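You operate a simulated robot arm through the tools that you are given. There is no shell and no other tool. Be economical: measure what you need, move in short steps, check, and stop when the job is done.

You run a simulated robot arm. Do the job below in one go: nothing can be reset, and whatever is moved stays where it is left.

JOB
Strip the teal and purple legs and cap their outlets.
Fine: see the teal meter running, shut the teal lever (vacuum of -60 kPa) and see it fall to 0.0 L/min before you pull anything; the teal leg's tube onto the beige pegs, the short tube onto the purple pegs; white cap home on the teal outlet, beige cap home on the purple outlet.
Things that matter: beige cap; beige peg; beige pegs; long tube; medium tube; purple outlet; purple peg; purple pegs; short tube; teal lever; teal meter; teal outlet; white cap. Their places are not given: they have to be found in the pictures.

It is judged by the outcome, as a careful person would: the job done as asked, and still so three seconds after it is handed in. It fails if anything else is knocked over, pushed out of place, dropped, spilled or broken. Lids that push on must go on centred and level and be pressed home; caps that screw on are set level and turned clockwise until they are tight.

ROBOT AND FRAMES
A 7-joint arm with a two-finger parallel gripper, fixed in place. Base frame: the origin is at the foot of the arm, x ahead of it, y to its left, z up; the work surface is at about z = 800. Units: mm, degrees, N and s.
With the tool pointing down near the work surface it reaches from about 340 to 740 mm from the base axis. Its first joint turns from -115.0 to 115.0 degrees. Payload 3.91 kg.
Tool frame: the origin (TCP) lies between the finger pads and is the grasp point; the fingertips stand 30 mm ahead of it; z points along the fingers, y is the line along which they close. The gripper opens to 110 mm. The fingers are 20 mm wide and 10 mm thick; the gripper's body (48 by 112 mm) begins 55 mm behind the TCP.
Orientation is that of the tool frame in the base frame, as a unit quaternion [x, y, z, w]. With the fingers straight down and closing along the base's y, the tool's x points along the base's -x, its y along +y and its z along -z.

CONTROLS
- The arm moves only by the tool drive_tool. Its argument "deltas" is a list of rows, each an object (a shift or turn left out is 0, a gripper value left out holds the last) with "claw": the finger opening in m, from 0 to 0.11; "xyz": the shift along the base's x, y, z in units of 30 mm (1.0 is 30 mm), a list of three; "turn": the turn, a rotation vector about the base's x, y, z in units of 6 degrees (1.0 is 6 degrees), a list of three. In form: [{"claw": claw, "xyz": [dx, dy, dz], "turn": [wx, wy, wz]}, ...]. A call has 1 to 12 rows; each row shifts and turns the commanded pose from where the row before left it. A call with a number of a shift or a turn outside -1 to 1 is refused whole. Rows are played at 5 a second. More than 50 mm and 8.6 degrees between two rows, or a gripper value outside its range, and nothing of the call is played. Where a pose cannot be reached the arm comes as near as it can. A force on the tool above 40 N (or 10 N above the force at the start of the call, whichever is more), or a blocked arm, ends the call early, and 0.2 s more pass. Each finger travels about 108 mm/s and halts on what it meets, pressing with about 44 N; the grip force reading is that of the motor and also rises with nothing between the fingers. The clock runs only during rows and for 0.2 s after the last one: add rows that do not move to give the fingers time. The reply holds the time, the measured pose of the TCP, the force on the tool along the base axes, the opening and the grip force, in the units named above and with some noise, with the torque about the TCP (base axes, N m) and any sound that the robot's microphone picked up.
- Cameras (640 x 400 px; columns grow to the right, rows downward): "scene" is fixed at [220.9, -501.3, 1543.3]; the picture's right is [0.82, -0.58, 0.00], its down [-0.39, -0.56, -0.73] and it looks along [0.42, 0.60, -0.68] (base axes); focal length 316 px, centre (320, 200). "wrist" rides on the gripper at [72, 17, -103] in the tool frame; the picture's right is [-0.23, 0.97, 0.00], its down [-0.76, -0.18, -0.62] and it looks along [-0.61, -0.14, 0.78] (tool axes); focal length 222 px, centre (320, 200).
- grab_frame(camera): a new picture of that camera. No time passes.
- lift_body(by): slides the trunk up (or, below 0, down) by that many mm; the arm rides with it, the base frame stays. It gives what a move gives, with no picture.
- point_at(camera, pixels): for up to 12 pixels [column, row] of the newest picture of that camera ("zoom" is the newest enlarged one), the place [x, y, z] in the base frame of the surface seen there, good to about 3 mm. No time passes.
- enlarge(camera, box): a new picture of the part [left, top, right, bottom] of that camera's present view, enlarged. No time passes.
- sign_off(): hands the job in; it is judged then, once.

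Work in short steps. Measure before you move; look again where a grasp or a placing could have gone wrong, and mend it. You have 80 turns and 46 pictures in all, those below and enlarged ones among them. Open the gripper and draw the arm clear of the work before you hand the job in, unless the task says otherwise; then end with one line.

The tools are called after "Emit:" by a JSON object that holds its "fn" and its "kwargs". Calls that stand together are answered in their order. drive_tool: Moves the arm, as the interface text tells. Its arguments: {"type":"object","properties":{"deltas":{"type":"array","items":{"type":"object","properties":{"claw":{"type":"number"},"xyz":{"type":"array","items":{"type":"number"}},"turn":{"type":"array","items":{"type":"number"}}}}}},"required":["deltas"]} The other tools are called the same way: lift_body (by) slides the trunk up or down; grab_frame (camera) takes a picture; point_at (camera, pixels) gives the place of the surface under pixels of a picture; enlarge (camera, box) takes an enlarged picture of a part of a camera's view; sign_off () hands the job in.

At the start:

```text
clock: 0.0
position: [645.5, 94.0, 1132.7]
ee_rot: [0.0, 1.0, -0.001, 0.0]
ft_force: [-0.3, 0.6, -0.7]
torque: [0.0, 0.01, 0.01]
gripper_width: 110.1
grip_force: 0.1
trunk travel left (down, up): [-750.0, 240.0]
```

scene: 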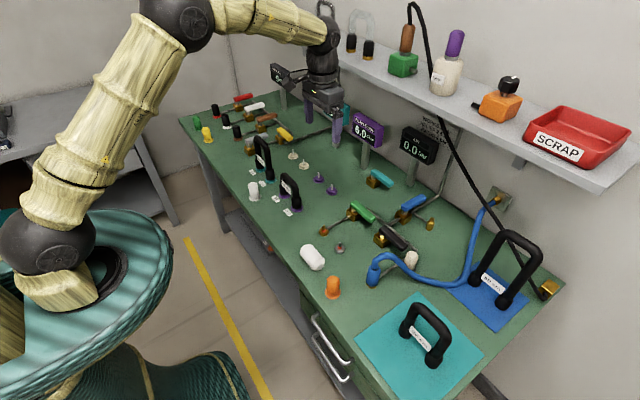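
wrist: 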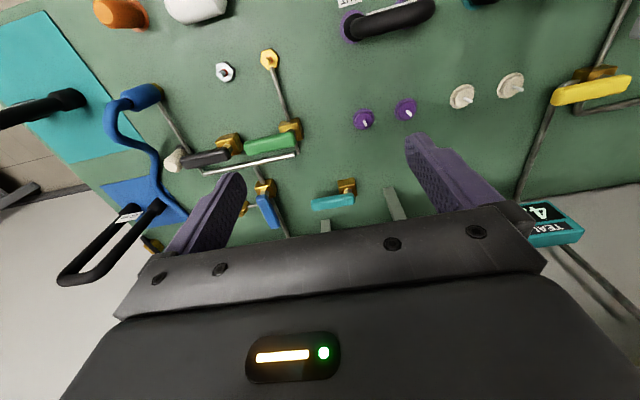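

The scene shows a green panel/table with valves, tubes and pegs; I need closer looks at the left cluster and the middle.

Emit:
{"fn": "enlarge", "kwargs": {"camera": "scene", "box": [170, 60, 350, 220]}}

Emit:
{"fn": "enlarge", "kwargs": {"camera": "scene", "box": [280, 100, 480, 300]}}

Emit:
{"fn": "enlarge", "kwargs": {"camera": "scene", "box": [340, 180, 580, 390]}}

```text
2.50 times, centred on (260, 140) of scene
```

zoom: 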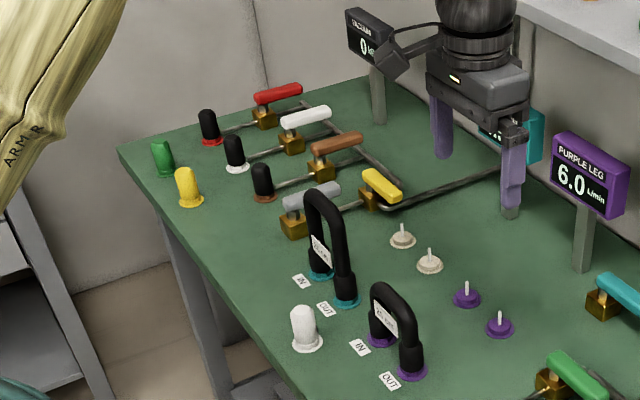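

```text
2.00 times, centred on (380, 200) of scene
```

zoom: 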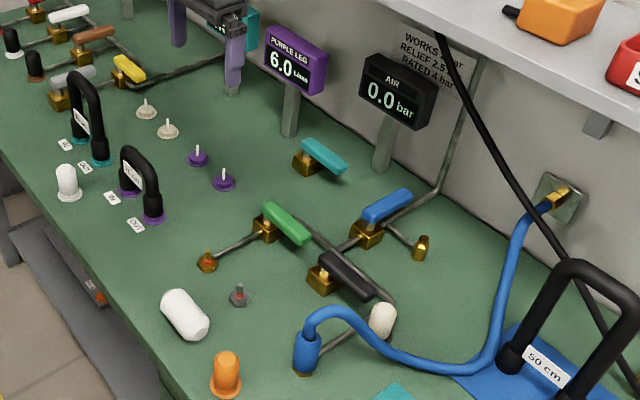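

```text
1.90 times, centred on (460, 285) of scene
```

zoom: 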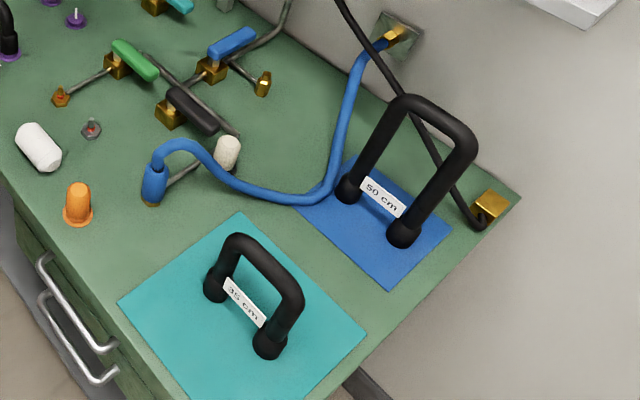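

I'll measure the main features in the first zoom region (tubes, pegs, caps) from the scene picture.

Emit:
{"fn": "grab_frame", "kwargs": {"camera": "scene"}}

Emit:
{"fn": "point_at", "kwargs": {"camera": "scene", "pixels": [[260, 157], [289, 186], [253, 190], [294, 154], [304, 164], [319, 177], [331, 189], [380, 179], [312, 257], [411, 259], [284, 135], [208, 133]]}}

```text
40 pictures are left
```

scene: 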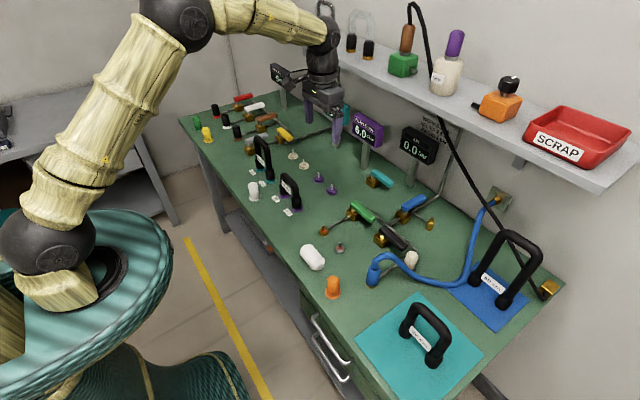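

```text
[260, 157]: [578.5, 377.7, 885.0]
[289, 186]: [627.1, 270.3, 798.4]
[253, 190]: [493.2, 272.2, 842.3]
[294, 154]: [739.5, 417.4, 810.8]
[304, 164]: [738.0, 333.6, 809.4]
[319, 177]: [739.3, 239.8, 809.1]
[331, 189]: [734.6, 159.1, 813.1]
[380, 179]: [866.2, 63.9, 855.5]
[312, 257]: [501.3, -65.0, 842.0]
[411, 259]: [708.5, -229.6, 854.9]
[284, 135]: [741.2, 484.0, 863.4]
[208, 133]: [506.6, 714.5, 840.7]
```

Pegs sit at x≈740; beige y≈417/334, purple y≈240/159. I move the arm back and left so the wrist camera can look at the teal/purple legs.

Emit:
{"fn": "drive_tool", "kwargs": {"deltas": [{"xyz": [-1, 1, 0]}, {"xyz": [-1, 1, 0]}, {"xyz": [-1, 1, 0]}, {"xyz": [-1, 1, 0]}, {"xyz": [-1, 1, 0]}, {"xyz": [-1, 1, 0]}, {"xyz": [-1, 1, 0]}]}}

Emit:
{"fn": "grab_frame", "kwargs": {"camera": "wrist"}}

Emit:
{"fn": "enlarge", "kwargs": {"camera": "scene", "box": [230, 60, 400, 220]}}

```text
clock: 1.6
position: [432.9, 304.1, 1132.1]
ee_rot: [0.001, 1.0, 0.0, 0.0]
ft_force: [0.0, 0.0, 0.1]
torque: [0.0, -0.02, 0.0]
gripper_width: 109.9
grip_force: 0.1
trunk travel left (down, up): [-750.0, 240.0]
```

```text
39 pictures are left
```

wrist: 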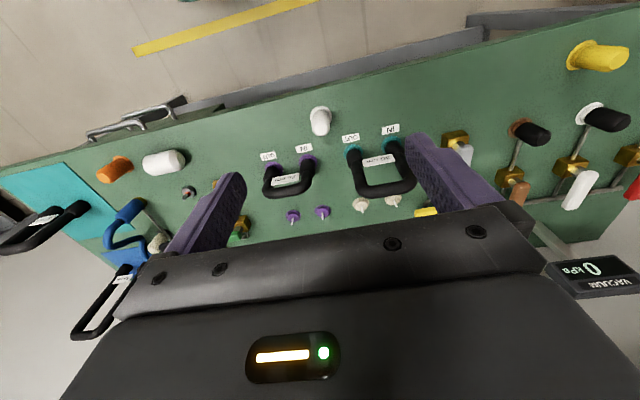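

```text
2.50 times, centred on (315, 140) of scene
```

zoom: 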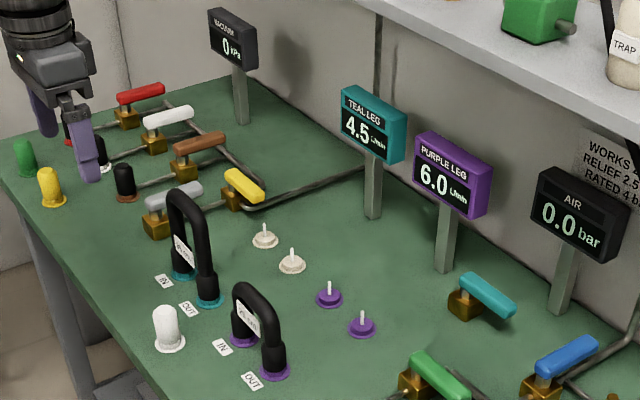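

Teal meter reads 4.5 L/min, purple 6.0, vacuum 0 kPa. I check the tube labels and pin spacing with the wrist picture.

Emit:
{"fn": "enlarge", "kwargs": {"camera": "wrist", "box": [240, 90, 440, 230]}}

Emit:
{"fn": "point_at", "kwargs": {"camera": "zoom", "pixels": [[155, 352], [250, 334], [330, 200], [85, 212], [215, 193], [360, 170], [482, 148], [255, 60], [395, 352], [470, 338]]}}

Emit:
{"fn": "enlarge", "kwargs": {"camera": "scene", "box": [230, 120, 310, 220]}}

```text
2.86 times, centred on (340, 160) of wrist
```

zoom: 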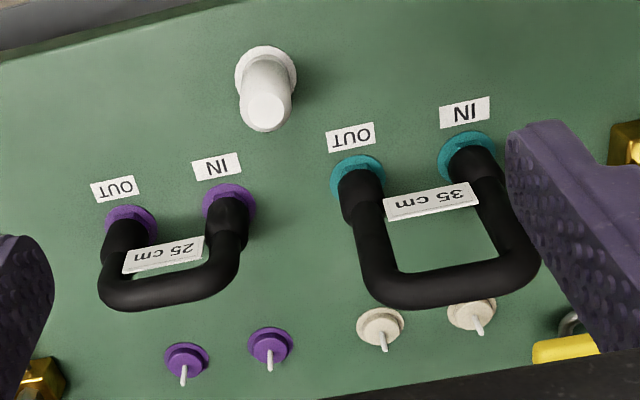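

```text
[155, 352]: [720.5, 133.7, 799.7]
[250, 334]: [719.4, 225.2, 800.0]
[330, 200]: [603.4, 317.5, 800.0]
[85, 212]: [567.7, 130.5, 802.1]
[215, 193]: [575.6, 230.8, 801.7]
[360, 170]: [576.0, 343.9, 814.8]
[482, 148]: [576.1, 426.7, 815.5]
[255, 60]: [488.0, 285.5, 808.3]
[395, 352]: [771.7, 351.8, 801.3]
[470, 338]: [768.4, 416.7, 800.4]
```

```text
4.00 times, centred on (270, 170) of scene
```

zoom: 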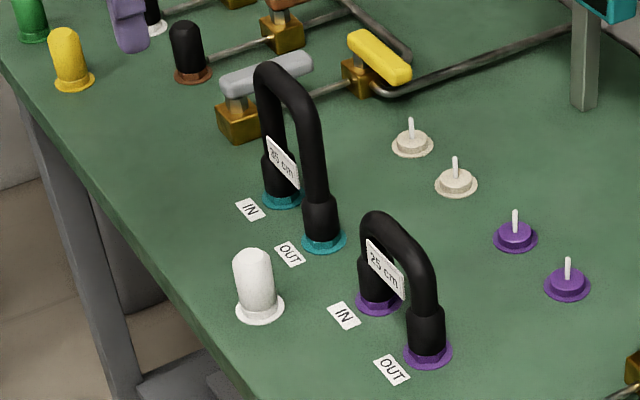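

The teal leg's tube is the 35 cm one and the short tube (25 cm) is on purple. Next I move to look at the teal lever.

Emit:
{"fn": "drive_tool", "kwargs": {"deltas": [{"xyz": [0.6, -1, 0]}, {"xyz": [0.6, -1, 0]}, {"xyz": [0.6, -1, 0]}, {"xyz": [0.6, -1, 0]}, {"xyz": [0.6, -1, 0]}, {"xyz": [0.6, -1, 0]}, {"xyz": [0.6, -1, 0]}, {"xyz": [0.6, -1, 0]}]}}

Emit:
{"fn": "grab_frame", "kwargs": {"camera": "wrist"}}

```text
clock: 3.4
position: [579.4, 62.4, 1129.6]
ee_rot: [-0.001, 1.0, 0.0, 0.0]
ft_force: [-1.2, 0.7, -0.6]
torque: [0.04, 0.03, 0.0]
gripper_width: 110.1
grip_force: 0.0
trunk travel left (down, up): [-750.0, 240.0]
```

```text
35 pictures are left
```

wrist: 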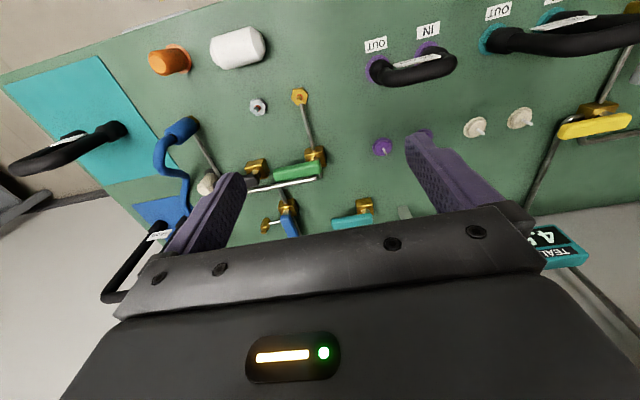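

The teal lever is partly visible at (350,215); I enlarge it in the scene view and measure.

Emit:
{"fn": "enlarge", "kwargs": {"camera": "scene", "box": [340, 140, 460, 260]}}

Emit:
{"fn": "point_at", "kwargs": {"camera": "scene", "pixels": [[371, 172], [378, 178], [385, 182], [391, 185], [372, 181], [412, 257], [411, 262], [411, 270]]}}

```text
3.33 times, centred on (400, 200) of scene
```

zoom: 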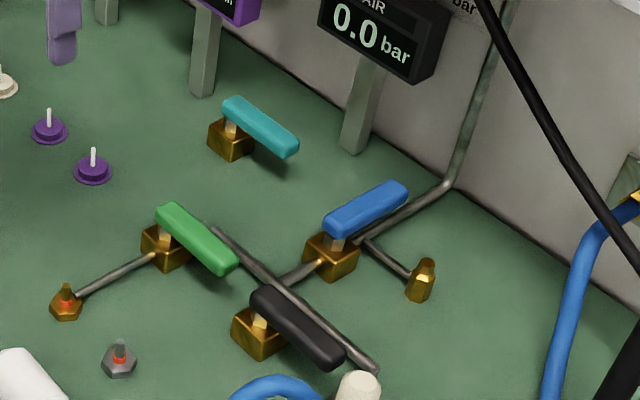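

```text
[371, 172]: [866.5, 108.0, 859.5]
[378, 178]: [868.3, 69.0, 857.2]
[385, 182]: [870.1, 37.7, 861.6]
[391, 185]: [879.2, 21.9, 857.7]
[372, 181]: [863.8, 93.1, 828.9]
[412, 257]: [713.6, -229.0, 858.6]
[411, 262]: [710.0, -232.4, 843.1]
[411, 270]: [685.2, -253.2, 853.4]
```

Teal handle points along −y from pivot ≈(866,100), z≈859, and is far away. I measure the surroundings (meters, shelf, wall) for clearance.

Emit:
{"fn": "point_at", "kwargs": {"camera": "scene", "pixels": [[366, 125], [417, 145], [343, 115], [450, 100], [520, 140], [600, 185], [365, 155], [407, 175], [440, 180], [405, 201], [425, 196], [340, 60]]}}

Emit:
{"fn": "drive_tool", "kwargs": {"deltas": [{"xyz": [1, 0, -0.8]}, {"xyz": [1, 0, -0.8]}, {"xyz": [1, 0, -0.8]}, {"xyz": [1, 0, -0.8]}, {"xyz": [1, 0, -0.8]}, {"xyz": [1, 0, -0.8]}, {}]}}

```text
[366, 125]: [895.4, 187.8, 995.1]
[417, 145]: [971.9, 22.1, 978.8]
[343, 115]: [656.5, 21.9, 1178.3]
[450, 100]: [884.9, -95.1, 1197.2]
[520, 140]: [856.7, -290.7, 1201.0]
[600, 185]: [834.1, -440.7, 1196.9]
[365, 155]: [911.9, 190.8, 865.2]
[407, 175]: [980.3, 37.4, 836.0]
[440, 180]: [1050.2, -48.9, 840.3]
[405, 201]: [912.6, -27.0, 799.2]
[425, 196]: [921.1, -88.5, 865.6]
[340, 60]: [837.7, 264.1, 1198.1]
```

```text
clock: 5.0
position: [759.0, 65.4, 988.3]
ee_rot: [0.0, 1.0, -0.001, 0.0]
ft_force: [0.2, -0.4, -0.2]
torque: [0.03, -0.02, 0.02]
gripper_width: 110.0
grip_force: 0.0
trunk travel left (down, up): [-750.0, 240.0]
```

Reached x=759 with no problem. I continue forward a bit to find the reach limit.

Emit:
{"fn": "drive_tool", "kwargs": {"deltas": [{"xyz": [0.8, 0, -0.5]}, {"xyz": [0.8, 0, -0.5]}, {"xyz": [0.8, 0, -0.5]}, {}]}}

Emit:
{"fn": "grab_frame", "kwargs": {"camera": "scene"}}

```text
clock: 6.0
position: [761.7, 58.0, 941.8]
ee_rot: [0.0, 1.0, 0.0, 0.0]
ft_force: [0.4, 0.4, 1.3]
torque: [0.02, 0.0, 0.01]
gripper_width: 110.1
grip_force: 0.0
out of reach, approached as far as the arm can: row 1, 2, 3
trunk travel left (down, up): [-750.0, 240.0]
```

```text
33 pictures are left
```

scene: 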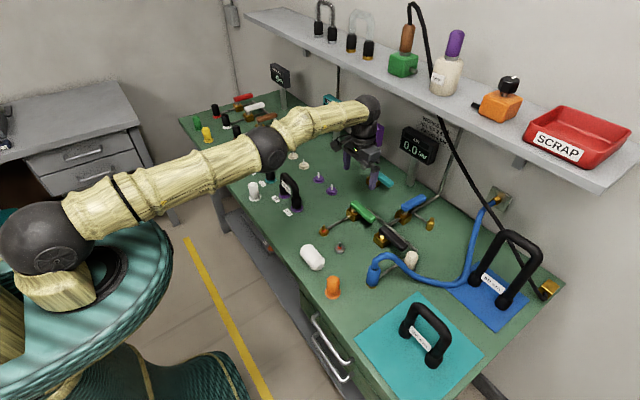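

Limit is ~762 here; I measure the shoulder and wrist joint heights to judge whether trunk travel helps.

Emit:
{"fn": "point_at", "kwargs": {"camera": "scene", "pixels": [[45, 235], [270, 148], [368, 108], [352, 142], [150, 190]]}}

```text
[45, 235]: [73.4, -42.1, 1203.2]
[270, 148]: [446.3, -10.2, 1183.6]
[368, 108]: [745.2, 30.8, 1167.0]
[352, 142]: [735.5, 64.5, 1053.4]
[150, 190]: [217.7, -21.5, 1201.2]
```

Shoulder ≈z 1200, wrist limit ≈760 mm radius, so I need a forward tilt and lowered trunk. I back up, raise and tilt the tool forward 54° with fingers closing.

Emit:
{"fn": "drive_tool", "kwargs": {"deltas": [{"xyz": [-0.5, 0, 1], "turn": [0, -1, 0], "claw": 0.0}, {"xyz": [-0.5, 0, 1], "turn": [0, -1, 0]}, {"xyz": [0, 0, 0.5], "turn": [0, -1, 0]}, {"xyz": [0, 0, 0.5], "turn": [0, -1, 0]}, {"xyz": [0, 0, 0.5], "turn": [0, -1, 0]}, {"turn": [0, -1, 0]}, {"turn": [0, -1, 0]}, {"turn": [0, -1, 0]}, {"turn": [0, -1, 0]}, {}]}}

```text
clock: 8.2
position: [730.3, 57.4, 1048.6]
ee_rot: [0.0, 0.891, 0.0, 0.455]
ft_force: [-0.6, -0.3, -0.5]
torque: [-0.04, -0.01, 0.01]
gripper_width: 0.0
grip_force: 37.4
trunk travel left (down, up): [-750.0, 240.0]
```

Tilted as intended. I lower the trunk 140 mm.

Emit:
{"fn": "lift_body", "kwargs": {"by": -140}}

Emit:
{"fn": "enlarge", "kwargs": {"camera": "scene", "box": [250, 80, 450, 220]}}

```text
clock: 9.9
position: [731.1, 57.9, 909.5]
ee_rot: [0.0, 0.891, 0.0, 0.453]
ft_force: [-0.2, 0.1, 0.0]
torque: [-0.02, 0.05, 0.0]
gripper_width: 0.0
grip_force: 37.7
trunk travel left (down, up): [-610.0, 380.0]
```

```text
2.86 times, centred on (350, 150) of scene
```

zoom: 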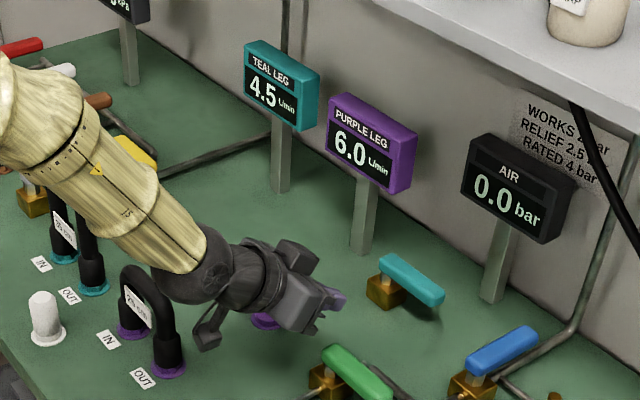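

Clear. I advance so the fingertip is just short of the handle's −x side near y≈45.

Emit:
{"fn": "drive_tool", "kwargs": {"deltas": [{"xyz": [0.75, -0.1, -0.36]}, {"xyz": [0.75, -0.1, -0.36]}, {"xyz": [0.75, -0.1, -0.36]}, {"xyz": [0.6, -0.1, -0.36]}, {}]}}

Emit:
{"fn": "enlarge", "kwargs": {"camera": "scene", "box": [330, 100, 450, 220]}}

```text
clock: 11.1
position: [814.2, 47.5, 865.5]
ee_rot: [0.0, 0.891, 0.0, 0.454]
ft_force: [1.2, 0.8, -0.4]
torque: [-0.02, 0.03, 0.02]
gripper_width: 0.0
grip_force: 37.7
trunk travel left (down, up): [-610.0, 380.0]
```

```text
3.33 times, centred on (390, 160) of scene
```

zoom: 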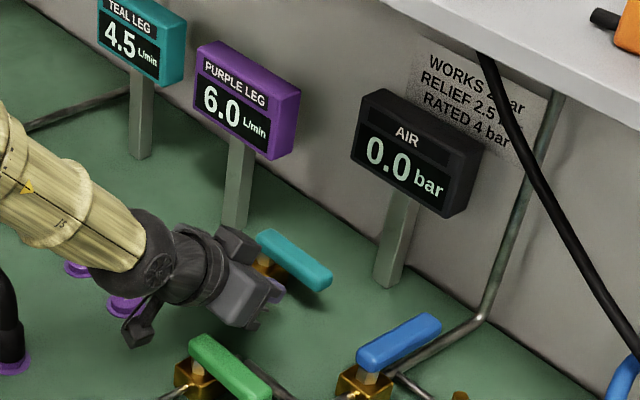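

Tip is close to the handle side. I push +x in small rows and watch the force.

Emit:
{"fn": "drive_tool", "kwargs": {"deltas": [{"xyz": [0.4, 0, 0]}, {"xyz": [0.4, 0, 0]}, {"xyz": [0.4, 0, 0]}, {"xyz": [0.4, 0, 0]}]}}

Emit:
{"fn": "enlarge", "kwargs": {"camera": "scene", "box": [330, 100, 450, 220]}}

```text
clock: 11.8
position: [837.0, 47.6, 864.5]
ee_rot: [0.001, 0.894, -0.001, 0.449]
ft_force: [-39.4, -1.3, 15.0]
torque: [0.03, -0.08, 0.01]
gripper_width: 0.0
grip_force: 37.3
trunk travel left (down, up): [-610.0, 380.0]
stopped in row 3: the force on the tool passed its limit at 54 N (the readings are from after the stop); the commanded pose is now the measured one
```

```text
3.33 times, centred on (390, 160) of scene
```

zoom: 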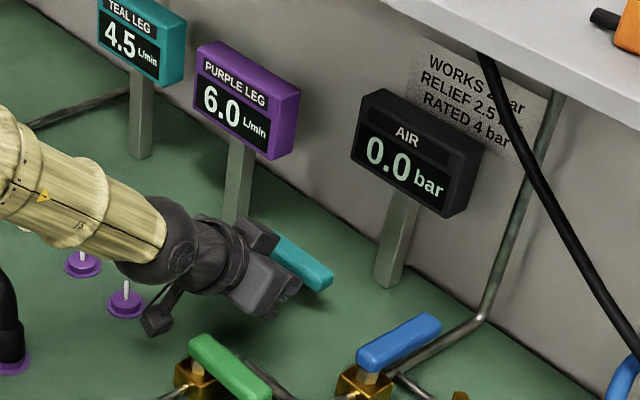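

The lever does not turn toward +x (54 N, no motion), so it must shut toward −x. I back off, rise, and go over the handle to its far side.

Emit:
{"fn": "drive_tool", "kwargs": {"deltas": [{"xyz": [-0.7, 0, 0]}, {"xyz": [0, -0.2, 1], "turn": [0, 1, 0]}, {"xyz": [0, -0.2, 1]}, {"xyz": [0.9, 0, -0.1]}, {"xyz": [0.9, 0, -0.1]}, {"xyz": [0.75, 0, 0]}, {}]}}

```text
clock: 13.4
position: [898.8, 33.7, 914.6]
ee_rot: [0.001, 0.916, -0.001, 0.401]
ft_force: [0.2, -0.3, -0.5]
torque: [-0.01, -0.02, 0.0]
gripper_width: 0.0
grip_force: 38.0
trunk travel left (down, up): [-610.0, 380.0]
```

Now at the far side above; I descend and then pull −x gently.

Emit:
{"fn": "drive_tool", "kwargs": {"deltas": [{"xyz": [-0.1, 0, -0.7]}, {"xyz": [0, 0, -0.7]}, {}]}}

Emit:
{"fn": "enlarge", "kwargs": {"camera": "scene", "box": [330, 100, 450, 220]}}

```text
clock: 14.2
position: [896.8, 35.4, 875.1]
ee_rot: [0.001, 0.915, -0.001, 0.402]
ft_force: [1.5, -0.8, 7.7]
torque: [-0.04, 0.03, -0.05]
gripper_width: 0.2
grip_force: 37.8
trunk travel left (down, up): [-610.0, 380.0]
```

```text
3.33 times, centred on (390, 160) of scene
```

zoom: 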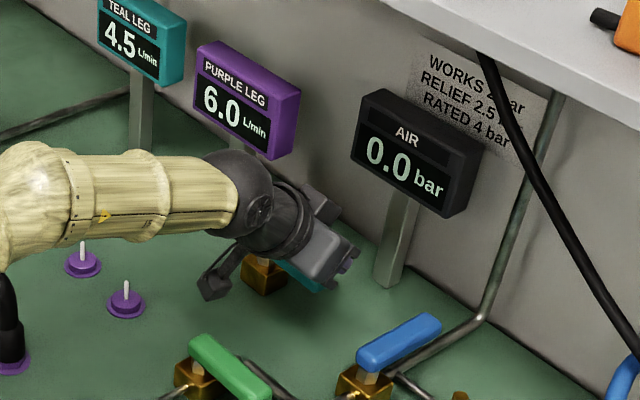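

Light contact (7.7 N). I pull −x in small rows.

Emit:
{"fn": "drive_tool", "kwargs": {"deltas": [{"xyz": [-0.4, 0, 0]}, {"xyz": [-0.4, 0, 0]}, {"xyz": [-0.4, 0, 0]}, {"xyz": [-0.4, 0.1, 0]}]}}

Emit:
{"fn": "enlarge", "kwargs": {"camera": "scene", "box": [250, 80, 450, 220]}}

```text
clock: 15.2
position: [846.3, 39.8, 875.2]
ee_rot: [0.0, 0.915, -0.001, 0.403]
ft_force: [3.3, 6.1, 14.3]
torque: [0.21, 0.06, -0.07]
gripper_width: 0.0
grip_force: 37.6
trunk travel left (down, up): [-610.0, 380.0]
```

```text
2.86 times, centred on (350, 150) of scene
```

zoom: 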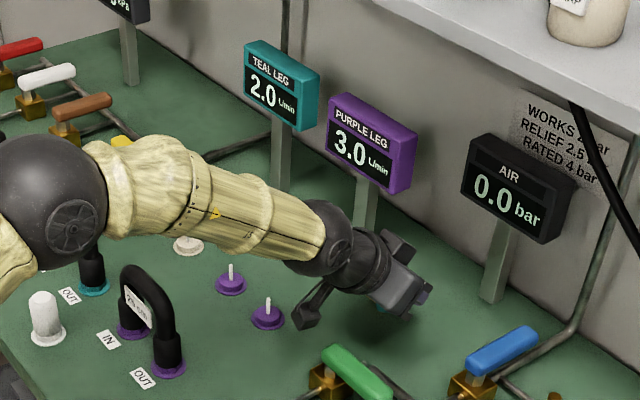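

Both meters are falling (2.0 and 3.0), so the lever turns this way. I continue along the arc toward −x then +y.

Emit:
{"fn": "drive_tool", "kwargs": {"deltas": [{"xyz": [-0.4, 0.1, 0]}, {"xyz": [-0.4, 0.2, -0.05]}, {"xyz": [-0.3, 0.3, -0.1]}, {"xyz": [-0.2, 0.3, -0.1]}, {"xyz": [0, 0.3, 0]}]}}

Emit:
{"fn": "enlarge", "kwargs": {"camera": "scene", "box": [250, 80, 450, 220]}}

```text
clock: 16.4
position: [808.0, 73.9, 874.4]
ee_rot: [0.002, 0.913, 0.0, 0.407]
ft_force: [4.0, -0.6, 36.9]
torque: [0.43, 0.19, -0.17]
gripper_width: 0.0
grip_force: 37.5
trunk travel left (down, up): [-610.0, 380.0]
```

```text
2.86 times, centred on (350, 150) of scene
```

zoom: 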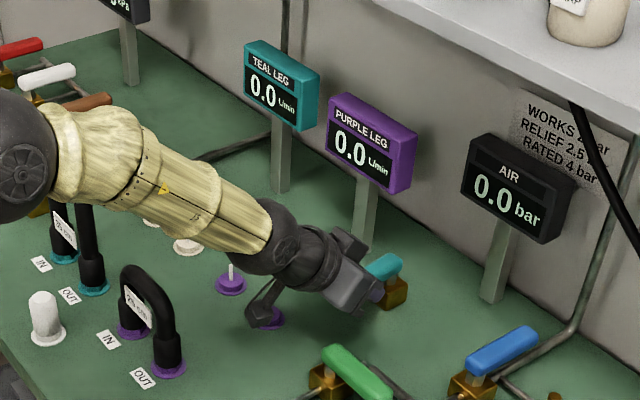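

Both meters read 0.0. I lift straight up off the handle and retreat.

Emit:
{"fn": "drive_tool", "kwargs": {"deltas": [{"xyz": [0, -0.2, 0.6]}, {"xyz": [0, -0.3, 1]}, {"xyz": [-0.5, -0.5, 1]}, {"xyz": [-0.8, -0.3, 1]}, {"xyz": [-1, 0, 0]}, {}]}}

Emit:
{"fn": "enlarge", "kwargs": {"camera": "scene", "box": [250, 80, 450, 220]}}

```text
clock: 17.8
position: [738.1, 36.0, 970.4]
ee_rot: [-0.001, 0.917, 0.0, 0.399]
ft_force: [0.6, 0.3, 0.2]
torque: [-0.02, -0.02, 0.06]
gripper_width: 0.0
grip_force: 37.7
trunk travel left (down, up): [-610.0, 380.0]
```

```text
2.86 times, centred on (350, 150) of scene
```

zoom: 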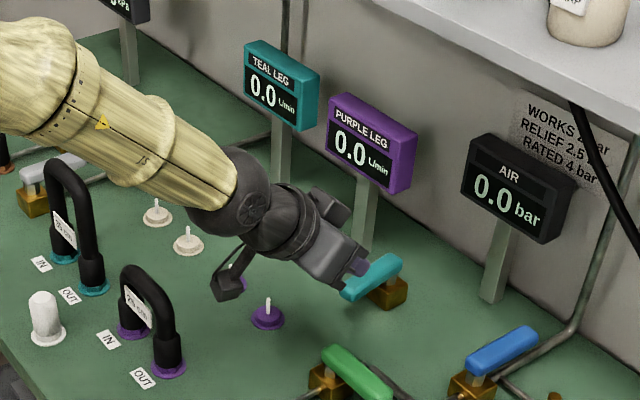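

Lever shut, meters at 0.0. I raise the trunk 90 mm, then straighten the tool, moving back left.

Emit:
{"fn": "lift_body", "kwargs": {"by": 90}}

Emit:
{"fn": "drive_tool", "kwargs": {"deltas": [{"xyz": [-0.5, 0, 0.5], "turn": [0, 1, 0]}, {"xyz": [-0.5, 0, 0.5], "turn": [0, 1, 0]}, {"xyz": [-0.5, 0.5, 0], "turn": [0, 1, 0]}, {"xyz": [-0.5, 0.8, 0], "turn": [0, 1, 0]}, {"xyz": [-0.5, 1, 0], "turn": [0, 1, 0]}, {"xyz": [-0.5, 1, 0], "turn": [0, 1, 0]}, {"xyz": [-0.5, 1, 0], "turn": [0, 1, 0]}, {"xyz": [-0.5, 1, 0], "turn": [0, 0.85, 0]}, {"xyz": [-0.5, 1, 0], "turn": [0, 0, 1]}, {"xyz": [-0.3, 1, 0], "turn": [0, 0, 1]}, {"xyz": [0, 1, 0], "turn": [0, 0, 1]}, {"xyz": [0, 1, 0], "turn": [0, 0, 1]}]}}

Emit:
{"fn": "drive_tool", "kwargs": {"deltas": [{"turn": [0, 0, 1], "claw": 0.07}, {"turn": [0, 0, 1]}, {"turn": [0, 0, 1]}, {"turn": [0, 0, 1]}, {"turn": [0, 0, 1]}, {"turn": [0, 0, 1]}, {"turn": [0, 0, 1]}, {"turn": [0, 0, 1]}, {"turn": [0, 0, 1]}, {"turn": [0, 0, 1]}, {"turn": [0, 0, 1]}, {}]}}

```text
clock: 19.1
position: [739.1, 35.4, 1061.6]
ee_rot: [0.001, 0.916, -0.001, 0.401]
ft_force: [-0.7, -0.1, 0.4]
torque: [0.02, 0.0, -0.02]
gripper_width: 0.1
grip_force: 37.9
trunk travel left (down, up): [-700.0, 290.0]
```

```text
clock: 21.7
position: [595.0, 315.2, 1091.1]
ee_rot: [-0.208, 0.978, -0.001, 0.001]
ft_force: [0.6, -0.2, -0.3]
torque: [-0.02, 0.04, 0.0]
gripper_width: 0.1
grip_force: 37.7
trunk travel left (down, up): [-700.0, 290.0]
```

```text
clock: 24.3
position: [595.4, 313.3, 1090.7]
ee_rot: [0.707, -0.707, 0.0, -0.002]
ft_force: [-0.5, 0.5, 0.3]
torque: [0.04, -0.03, -0.02]
gripper_width: 70.0
grip_force: 0.0
trunk travel left (down, up): [-700.0, 290.0]
```

Yaw of 90° is done. Now I pitch the tool 30° forward and look with the wrist camera.

Emit:
{"fn": "drive_tool", "kwargs": {"deltas": [{"turn": [0, -1, 0]}, {"turn": [0, -1, 0]}, {"turn": [0, -1, 0]}, {"turn": [0, -1, 0]}, {"turn": [0, -1, 0]}, {}]}}

Emit:
{"fn": "grab_frame", "kwargs": {"camera": "wrist"}}

Emit:
{"fn": "grab_frame", "kwargs": {"camera": "scene"}}

```text
clock: 25.7
position: [593.3, 313.1, 1091.2]
ee_rot: [-0.683, 0.683, -0.183, 0.186]
ft_force: [0.7, 0.0, 0.1]
torque: [-0.02, -0.03, 0.02]
gripper_width: 69.8
grip_force: 0.0
trunk travel left (down, up): [-700.0, 290.0]
```

```text
25 pictures are left
```

wrist: 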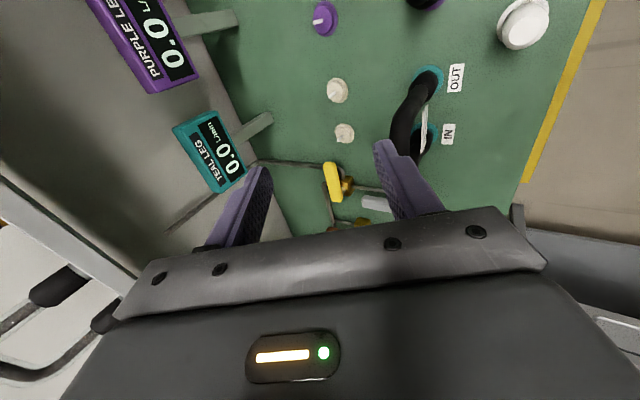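

```text
24 pictures are left
```

scene: 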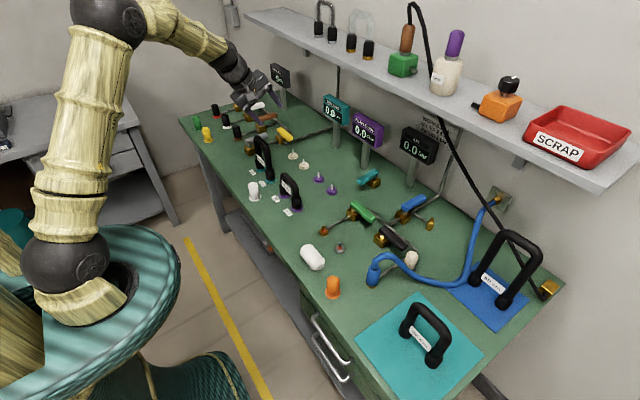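

View is clear. I enlarge the scene on tubes and pegs and measure precisely.

Emit:
{"fn": "enlarge", "kwargs": {"camera": "scene", "box": [240, 125, 345, 215]}}

Emit:
{"fn": "point_at", "kwargs": {"camera": "wrist", "pixels": [[331, 88], [340, 133], [320, 22], [430, 72], [413, 90], [398, 115], [398, 140], [425, 130], [410, 155], [525, 20]]}}

```text
4.44 times, centred on (292, 170) of scene
```

zoom: 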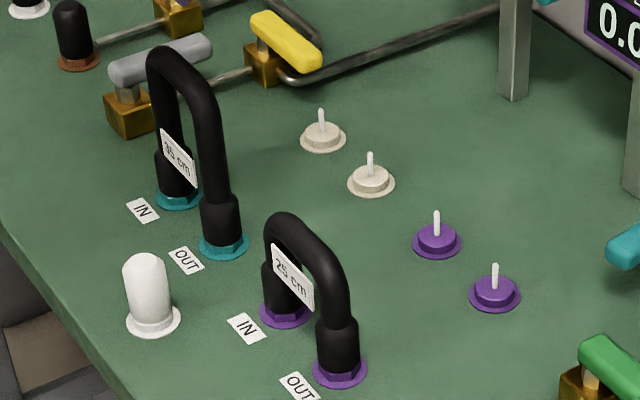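

```text
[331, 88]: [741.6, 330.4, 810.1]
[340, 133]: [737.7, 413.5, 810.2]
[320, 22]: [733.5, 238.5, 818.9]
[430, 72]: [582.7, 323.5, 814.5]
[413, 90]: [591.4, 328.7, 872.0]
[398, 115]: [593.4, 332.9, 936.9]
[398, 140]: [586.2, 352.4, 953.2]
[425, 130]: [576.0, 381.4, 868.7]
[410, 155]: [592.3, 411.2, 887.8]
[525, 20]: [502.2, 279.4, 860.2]
```

Measure pegs, collars and arch tops from this zoom.

Emit:
{"fn": "point_at", "kwargs": {"camera": "zoom", "pixels": [[321, 112], [370, 156], [437, 214], [495, 267], [323, 128], [371, 172], [437, 230], [495, 283], [166, 52], [188, 66], [210, 90], [197, 75]]}}

Emit:
{"fn": "point_at", "kwargs": {"camera": "zoom", "pixels": [[282, 217], [302, 224], [325, 240], [340, 268], [172, 180], [221, 225], [281, 290], [337, 345], [148, 258], [150, 325], [323, 138], [370, 182]]}}

```text
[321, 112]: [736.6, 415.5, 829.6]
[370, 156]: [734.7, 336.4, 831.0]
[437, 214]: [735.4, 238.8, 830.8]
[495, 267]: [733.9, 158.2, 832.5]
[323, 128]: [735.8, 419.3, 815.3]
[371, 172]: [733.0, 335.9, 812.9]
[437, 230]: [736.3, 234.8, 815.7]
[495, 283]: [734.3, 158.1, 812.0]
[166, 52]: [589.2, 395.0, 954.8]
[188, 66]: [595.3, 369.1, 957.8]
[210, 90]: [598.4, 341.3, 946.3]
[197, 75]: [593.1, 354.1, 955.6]
```

```text
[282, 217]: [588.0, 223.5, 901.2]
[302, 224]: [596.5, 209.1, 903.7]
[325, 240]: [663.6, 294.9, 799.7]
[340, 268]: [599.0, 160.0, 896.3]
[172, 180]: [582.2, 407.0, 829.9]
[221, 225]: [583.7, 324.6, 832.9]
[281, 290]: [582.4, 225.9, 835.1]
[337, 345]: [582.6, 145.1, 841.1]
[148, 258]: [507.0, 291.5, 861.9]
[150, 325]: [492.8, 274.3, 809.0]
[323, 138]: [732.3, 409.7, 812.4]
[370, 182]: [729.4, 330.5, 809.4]
```

Ports ≈(590, 418/336) teal and (590, 238/157) purple; pegs ≈(738, 417/337) and (738, 239/158). I check the label cards' positions and the arch centre.

Emit:
{"fn": "point_at", "kwargs": {"camera": "zoom", "pixels": [[165, 135], [178, 158], [194, 182], [275, 252], [293, 276], [312, 300], [180, 50], [215, 110], [318, 232], [330, 252]]}}

```text
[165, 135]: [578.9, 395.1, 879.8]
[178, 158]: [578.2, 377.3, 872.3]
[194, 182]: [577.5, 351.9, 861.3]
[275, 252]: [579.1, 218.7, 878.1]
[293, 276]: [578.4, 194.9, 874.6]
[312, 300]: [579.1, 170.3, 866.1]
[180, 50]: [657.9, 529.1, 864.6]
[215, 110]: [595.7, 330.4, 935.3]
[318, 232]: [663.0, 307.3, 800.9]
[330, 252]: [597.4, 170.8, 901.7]
```

Labels sit at z≈860–880, x≈578, below my grip. I descend on the teal arch (axis ≈(591,377,946)) along the tool direction, stopping for a check.

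Emit:
{"fn": "drive_tool", "kwargs": {"deltas": [{"xyz": [-0.5, 1, -0.5], "claw": 0.06}, {"xyz": [-0.6, 1, -0.5]}, {"xyz": [0, 0.13, -1]}, {"xyz": [0, 0, -1]}, {"xyz": [0.4, 0, -0.7]}, {"xyz": [0.43, 0, -0.73]}, {}]}}

Emit:
{"fn": "enlarge", "kwargs": {"camera": "scene", "box": [230, 90, 350, 210]}}

```text
clock: 27.3
position: [587.4, 380.5, 958.8]
ee_rot: [-0.682, 0.683, -0.183, 0.184]
ft_force: [0.2, 0.1, 0.3]
torque: [0.0, 0.01, -0.03]
gripper_width: 60.0
grip_force: 0.1
trunk travel left (down, up): [-700.0, 290.0]
```

```text
3.33 times, centred on (290, 150) of scene
```

zoom: 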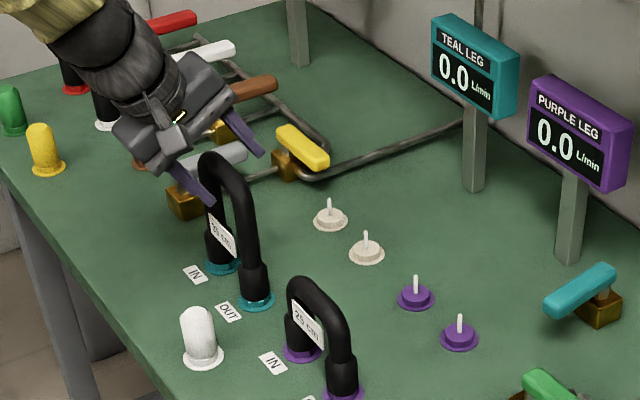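

Fingers straddle the arch. I lower 4 mm along the tool and close.

Emit:
{"fn": "drive_tool", "kwargs": {"deltas": [{"xyz": [0.06, -0.1, -0.13]}, {"claw": 0.02}, {"claw": 0.0}, {}, {}, {}]}}

```text
clock: 28.7
position: [589.8, 376.7, 955.0]
ee_rot: [0.683, -0.683, 0.183, -0.184]
ft_force: [0.4, 0.5, 0.3]
torque: [-0.04, 0.0, 0.03]
gripper_width: 20.8
grip_force: 44.2
trunk travel left (down, up): [-700.0, 290.0]
```

Gripped on a 20 mm tube. Now pull straight up.

Emit:
{"fn": "drive_tool", "kwargs": {"deltas": [{"xyz": [0, 0, 0.15]}, {"xyz": [0, 0, 0.2]}, {"xyz": [0, 0, 0.3]}, {"xyz": [0, 0, 0.5]}, {}]}}

Emit:
{"fn": "enlarge", "kwargs": {"camera": "scene", "box": [230, 90, 350, 210]}}

```text
clock: 29.9
position: [589.1, 376.0, 989.1]
ee_rot: [0.683, -0.682, 0.183, -0.185]
ft_force: [0.0, -0.3, -0.8]
torque: [0.01, -0.01, 0.0]
gripper_width: 20.9
grip_force: 44.3
trunk travel left (down, up): [-700.0, 290.0]
```

```text
3.33 times, centred on (290, 150) of scene
```

zoom: 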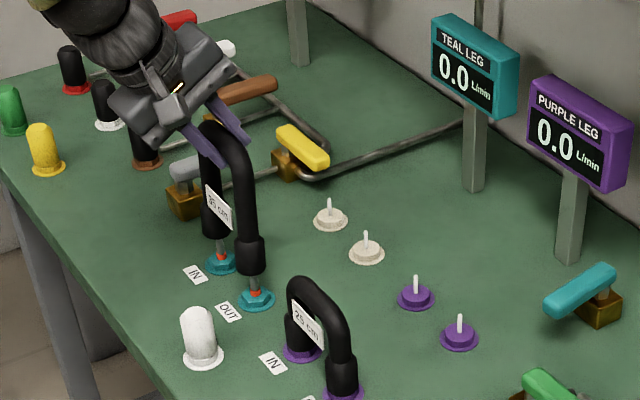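

It came off cleanly. I lift 42 mm more, then measure exposed spigots and hanging collars to calibrate the offset.

Emit:
{"fn": "drive_tool", "kwargs": {"deltas": [{"xyz": [0, 0, 0.7]}, {"xyz": [0, 0, 0.7]}, {}]}}

Emit:
{"fn": "enlarge", "kwargs": {"camera": "scene", "box": [240, 120, 320, 200]}}

```text
clock: 30.7
position: [588.9, 377.0, 1031.6]
ee_rot: [0.683, -0.682, 0.183, -0.185]
ft_force: [0.1, 0.9, -1.2]
torque: [-0.03, 0.02, 0.02]
gripper_width: 21.1
grip_force: 43.2
trunk travel left (down, up): [-700.0, 290.0]
```

```text
5.00 times, centred on (280, 160) of scene
```

zoom: 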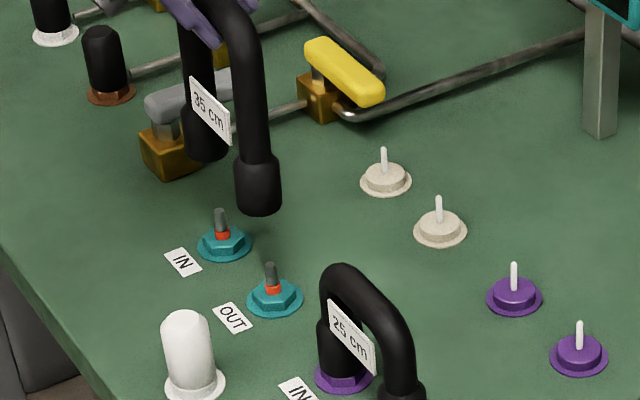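

Spigots are exposed. Measure spigot tips against peg tips.

Emit:
{"fn": "point_at", "kwargs": {"camera": "zoom", "pixels": [[220, 213], [221, 224], [270, 268], [271, 278], [384, 152], [384, 163], [438, 200], [438, 212], [514, 267], [514, 278], [580, 327], [580, 338]]}}

Emit:
{"fn": "point_at", "kwargs": {"camera": "zoom", "pixels": [[258, 212], [257, 190], [237, 190], [279, 190], [384, 178], [439, 226], [514, 292], [580, 350], [274, 296], [224, 242]]}}

```text
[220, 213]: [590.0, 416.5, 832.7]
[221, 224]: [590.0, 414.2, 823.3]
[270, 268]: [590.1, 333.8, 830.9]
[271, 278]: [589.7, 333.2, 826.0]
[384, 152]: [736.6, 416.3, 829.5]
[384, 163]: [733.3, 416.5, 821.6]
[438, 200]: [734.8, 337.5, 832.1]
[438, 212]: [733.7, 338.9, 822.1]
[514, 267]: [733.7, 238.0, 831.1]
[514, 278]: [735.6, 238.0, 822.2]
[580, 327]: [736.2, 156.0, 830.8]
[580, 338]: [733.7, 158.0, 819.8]
```

```text
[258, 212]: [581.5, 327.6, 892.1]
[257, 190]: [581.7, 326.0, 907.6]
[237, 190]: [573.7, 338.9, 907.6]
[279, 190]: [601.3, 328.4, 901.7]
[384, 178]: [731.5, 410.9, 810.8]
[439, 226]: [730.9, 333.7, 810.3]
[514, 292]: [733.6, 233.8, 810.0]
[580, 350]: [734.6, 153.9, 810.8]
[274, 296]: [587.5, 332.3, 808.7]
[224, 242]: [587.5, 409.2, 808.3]
```

Offset ports→pegs is ≈(+144.5, +2). I carry the tube there at height.

Emit:
{"fn": "drive_tool", "kwargs": {"deltas": [{"xyz": [0.8, 0, 0]}, {"xyz": [0.8, 0, 0]}, {"xyz": [0.8, 0, 0]}, {"xyz": [0.8, 0, 0]}, {"xyz": [0.8, 0, 0]}, {"xyz": [0.82, 0.06, 0]}, {}]}}

```text
clock: 32.3
position: [731.7, 377.4, 1030.8]
ee_rot: [0.683, -0.683, 0.182, -0.185]
ft_force: [0.5, -0.5, -1.8]
torque: [0.0, -0.03, -0.02]
gripper_width: 20.9
grip_force: 44.1
trunk travel left (down, up): [-700.0, 290.0]
```

In reach. I lower to just above the pins with the small correction and check.

Emit:
{"fn": "drive_tool", "kwargs": {"deltas": [{"xyz": [0.08, 0.04, -0.6]}, {"xyz": [0, 0, -0.7]}, {}, {}]}}

Emit:
{"fn": "enlarge", "kwargs": {"camera": "scene", "box": [270, 100, 350, 180]}}

```text
clock: 33.3
position: [736.4, 378.0, 991.8]
ee_rot: [-0.682, 0.683, -0.183, 0.184]
ft_force: [-0.3, 0.2, -1.3]
torque: [-0.03, 0.01, 0.01]
gripper_width: 20.7
grip_force: 43.7
trunk travel left (down, up): [-700.0, 290.0]
```

```text
5.00 times, centred on (310, 140) of scene
```

zoom: 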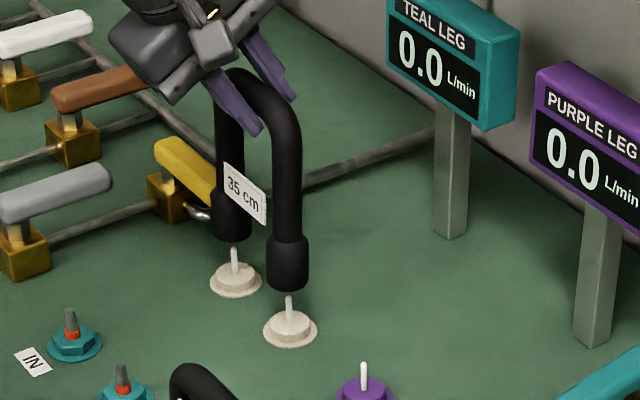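

Collars line up over the pins in the picture (288 vs 289, 232 vs 234). I lower gently.

Emit:
{"fn": "drive_tool", "kwargs": {"deltas": [{"xyz": [0.02, 0, -0.3]}, {"xyz": [0, 0, -0.2]}, {"xyz": [0, 0, -0.2]}, {"xyz": [0, 0, -0.2]}, {"xyz": [0, 0, -0.15]}, {}]}}

Emit:
{"fn": "enlarge", "kwargs": {"camera": "scene", "box": [270, 100, 350, 180]}}

```text
clock: 34.7
position: [734.9, 376.7, 960.5]
ee_rot: [-0.682, 0.684, -0.183, 0.184]
ft_force: [-0.7, -0.2, -1.4]
torque: [-0.01, 0.01, -0.02]
gripper_width: 20.8
grip_force: 44.4
trunk travel left (down, up): [-700.0, 290.0]
```

```text
5.00 times, centred on (310, 140) of scene
```

zoom: 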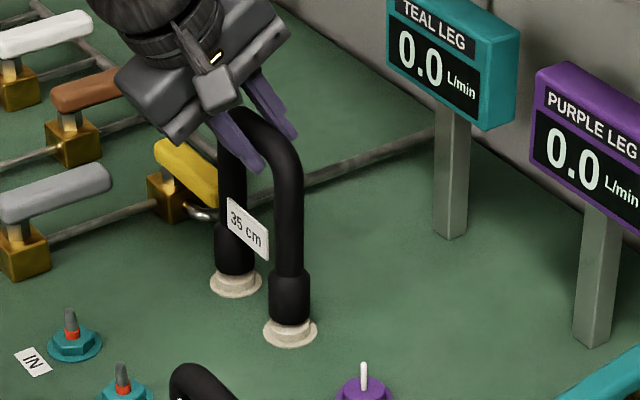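

The tube is on both pins; I press down the last few mm until contact force rises.

Emit:
{"fn": "drive_tool", "kwargs": {"deltas": [{"xyz": [0, 0, -0.12]}, {"xyz": [0, 0, -0.12]}, {"xyz": [0, 0, -0.12]}, {"xyz": [0, 0, -0.1]}]}}

```text
clock: 35.7
position: [735.3, 378.3, 955.6]
ee_rot: [-0.682, 0.682, -0.185, 0.19]
ft_force: [-2.6, -0.3, 29.7]
torque: [-0.65, -0.17, -0.17]
gripper_width: 21.0
grip_force: 44.2
trunk travel left (down, up): [-700.0, 290.0]
```

Seated at 955.6 with 30 N. I relax, open, and retreat along the tool axis.

Emit:
{"fn": "drive_tool", "kwargs": {"deltas": [{"xyz": [0, 0, 0.2]}, {"claw": 0.06}, {}, {}, {"xyz": [-0.4, 0, 0.7]}, {"xyz": [-0.4, 0, 0.7]}, {"xyz": [-0.4, 0, 0.7]}, {"xyz": [-0.4, 0, 0.7]}, {}]}}

Emit:
{"fn": "enlarge", "kwargs": {"camera": "scene", "box": [240, 100, 360, 220]}}

```text
clock: 37.7
position: [689.0, 378.6, 1036.0]
ee_rot: [0.683, -0.682, 0.184, -0.185]
ft_force: [0.8, 0.6, -0.4]
torque: [0.01, 0.0, 0.03]
gripper_width: 59.9
grip_force: 0.0
trunk travel left (down, up): [-700.0, 290.0]
```

```text
3.33 times, centred on (300, 160) of scene
```

zoom: 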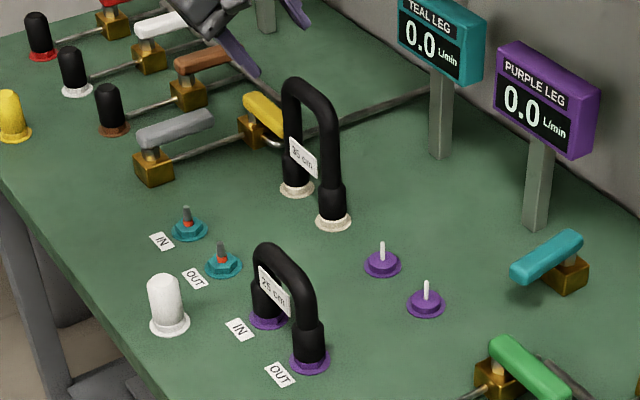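

Teal tube is seated well. Next the short tube: I move above it with pitch reduced to 18° and descend partially.

Emit:
{"fn": "drive_tool", "kwargs": {"deltas": [{"xyz": [-0.58, -0.86, 0.2]}, {"xyz": [-0.58, -0.86, 0.2]}, {"xyz": [-0.58, -0.86, 0], "turn": [0, 1, 0]}, {"xyz": [-0.58, -0.86, 0], "turn": [0, 1, 0]}, {"xyz": [-0.58, -0.86, -0.4]}, {"xyz": [-0.58, -0.86, -0.4]}, {"xyz": [-0.55, -0.88, -0.8]}, {"xyz": [0, 0, -0.8]}, {}]}}

```text
clock: 39.7
position: [568.7, 196.5, 974.8]
ee_rot: [-0.698, 0.698, -0.11, 0.113]
ft_force: [0.2, -0.9, -0.6]
torque: [-0.04, 0.02, 0.01]
gripper_width: 60.2
grip_force: 0.0
trunk travel left (down, up): [-700.0, 290.0]
```

On position; I descend along the tool to z≈908 and look before closing.

Emit:
{"fn": "drive_tool", "kwargs": {"deltas": [{"xyz": [0.2, 0, -0.7]}, {"xyz": [0.2, 0, -0.7]}, {"xyz": [0.2, 0.02, -0.83]}, {}]}}

Emit:
{"fn": "enlarge", "kwargs": {"camera": "scene", "box": [250, 130, 330, 210]}}

```text
clock: 40.7
position: [587.3, 197.6, 909.9]
ee_rot: [-0.698, 0.699, -0.11, 0.111]
ft_force: [-0.2, -0.6, -0.4]
torque: [-0.01, 0.03, 0.0]
gripper_width: 60.1
grip_force: 0.0
trunk travel left (down, up): [-700.0, 290.0]
```

```text
5.00 times, centred on (290, 170) of scene
```

zoom: 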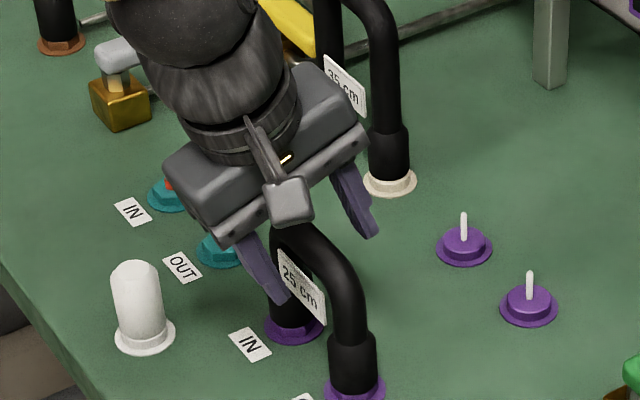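

The −x finger could brush the label, so I raise 4 mm then close.

Emit:
{"fn": "drive_tool", "kwargs": {"deltas": [{"xyz": [-0.03, 0, 0.13]}, {"claw": 0.02}, {"claw": 0.0}, {}, {}, {}]}}

```text
clock: 42.1
position: [585.6, 198.3, 913.5]
ee_rot: [0.699, -0.698, 0.11, -0.112]
ft_force: [0.3, -0.6, 0.0]
torque: [-0.02, 0.01, -0.01]
gripper_width: 20.7
grip_force: 44.1
trunk travel left (down, up): [-700.0, 290.0]
```

Grip is 20.7 mm with no side force. Pull straight up 75 mm.

Emit:
{"fn": "drive_tool", "kwargs": {"deltas": [{"xyz": [0, 0, 0.15]}, {"xyz": [0, 0, 0.2]}, {"xyz": [0, 0, 0.3]}, {"xyz": [0, 0, 0.5]}, {"xyz": [0, 0, 0.7]}, {"xyz": [0, 0, 0.7]}, {}]}}

Emit:
{"fn": "enlarge", "kwargs": {"camera": "scene", "box": [240, 110, 360, 230]}}

```text
clock: 43.7
position: [584.0, 196.9, 991.7]
ee_rot: [-0.698, 0.698, -0.11, 0.112]
ft_force: [0.7, 0.3, -1.6]
torque: [0.0, 0.04, 0.03]
gripper_width: 20.8
grip_force: 44.0
trunk travel left (down, up): [-700.0, 290.0]
```

```text
3.33 times, centred on (300, 170) of scene
```

zoom: 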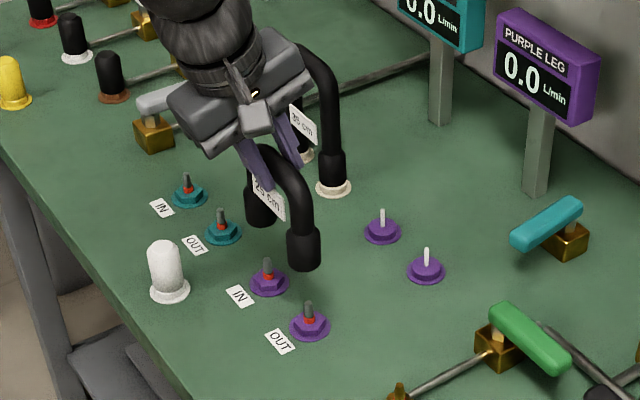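

Tube is free. I verify the spigot→peg offset for purple from this view.

Emit:
{"fn": "point_at", "kwargs": {"camera": "zoom", "pixels": [[267, 262], [308, 305], [382, 213], [426, 252], [270, 283], [311, 326], [383, 234], [427, 273], [188, 175], [221, 212]]}}

Emit:
{"fn": "drive_tool", "kwargs": {"deltas": [{"xyz": [0.8, 0, 0]}, {"xyz": [0.8, 0, 0]}, {"xyz": [0.8, 0, 0]}, {"xyz": [0.8, 0, 0]}, {"xyz": [0.8, 0, 0]}, {"xyz": [0.82, 0.05, 0]}, {"xyz": [0, 0, -0.7]}, {"xyz": [0, 0, -0.6]}, {}]}}

Emit:
{"fn": "enlarge", "kwargs": {"camera": "scene", "box": [280, 130, 360, 210]}}

```text
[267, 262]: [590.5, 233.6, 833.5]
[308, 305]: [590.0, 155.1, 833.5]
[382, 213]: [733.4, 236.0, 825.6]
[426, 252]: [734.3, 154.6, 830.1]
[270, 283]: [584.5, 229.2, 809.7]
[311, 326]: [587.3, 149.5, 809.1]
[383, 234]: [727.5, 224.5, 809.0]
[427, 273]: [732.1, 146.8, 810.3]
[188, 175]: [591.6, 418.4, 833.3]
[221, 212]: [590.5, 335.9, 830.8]
```

```text
clock: 45.7
position: [730.4, 199.9, 950.8]
ee_rot: [-0.698, 0.698, -0.11, 0.112]
ft_force: [0.5, 0.1, -1.3]
torque: [-0.02, 0.0, 0.02]
gripper_width: 20.9
grip_force: 44.3
trunk travel left (down, up): [-700.0, 290.0]
```

```text
5.00 times, centred on (320, 170) of scene
```

zoom: 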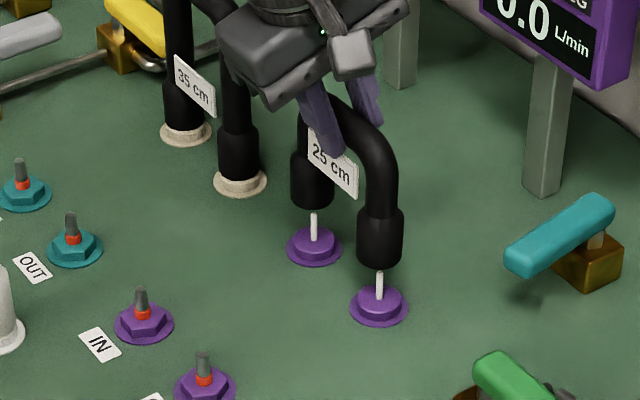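

Collars centred on pins (379.5 vs 380, 312.5 vs 314). Lower gently to seat at ≈913.

Emit:
{"fn": "drive_tool", "kwargs": {"deltas": [{"xyz": [0, 0, -0.3]}, {"xyz": [0, 0, -0.2]}, {"xyz": [0, 0, -0.2]}, {"xyz": [0, 0, -0.2]}, {"xyz": [0, 0, -0.2]}, {"xyz": [0, 0, -0.12]}, {"xyz": [0, 0, -0.12]}, {"xyz": [0, 0, -0.12]}]}}

```text
clock: 47.5
position: [729.9, 197.6, 913.6]
ee_rot: [-0.698, 0.698, -0.113, 0.115]
ft_force: [-4.2, -1.4, 23.9]
torque: [-0.42, 0.01, -0.09]
gripper_width: 20.9
grip_force: 44.1
trunk travel left (down, up): [-700.0, 290.0]
```

Seated (24 N). One small extra press, then release and retreat along the tool axis.

Emit:
{"fn": "drive_tool", "kwargs": {"deltas": [{"xyz": [0, 0, -0.06]}, {"xyz": [0, 0, 0.2]}, {"claw": 0.06}, {}, {}, {"xyz": [-0.25, 0, 0.8]}, {"xyz": [-0.25, 0, 0.8]}, {"xyz": [-0.25, 0, 0.8]}, {"xyz": [-0.6, 0, 0.8]}, {"xyz": [-1, 0, 0.4]}, {"xyz": [-1, 0, 0]}, {}]}}

Emit:
{"fn": "grab_frame", "kwargs": {"camera": "scene"}}

Emit:
{"fn": "enlarge", "kwargs": {"camera": "scene", "box": [360, 220, 440, 300]}}

```text
clock: 50.1
position: [629.0, 197.6, 1019.3]
ee_rot: [-0.698, 0.699, -0.111, 0.112]
ft_force: [-0.1, -0.2, -0.4]
torque: [-0.01, 0.03, -0.01]
gripper_width: 59.9
grip_force: 0.0
trunk travel left (down, up): [-700.0, 290.0]
```

```text
13 pictures are left
```

scene: 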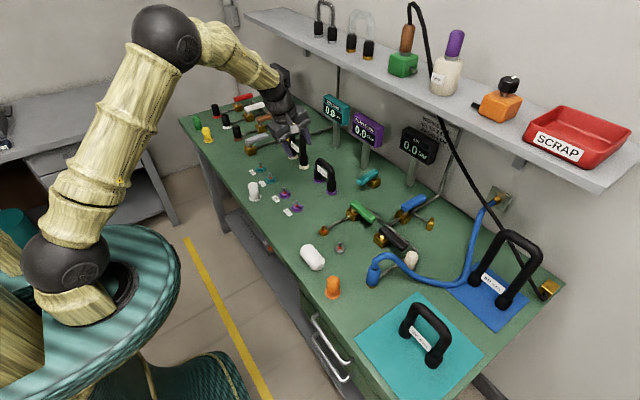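

```text
5.00 times, centred on (400, 260) of scene
```

zoom: 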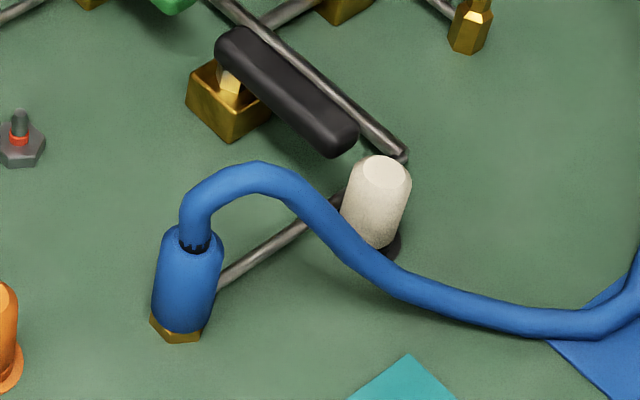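

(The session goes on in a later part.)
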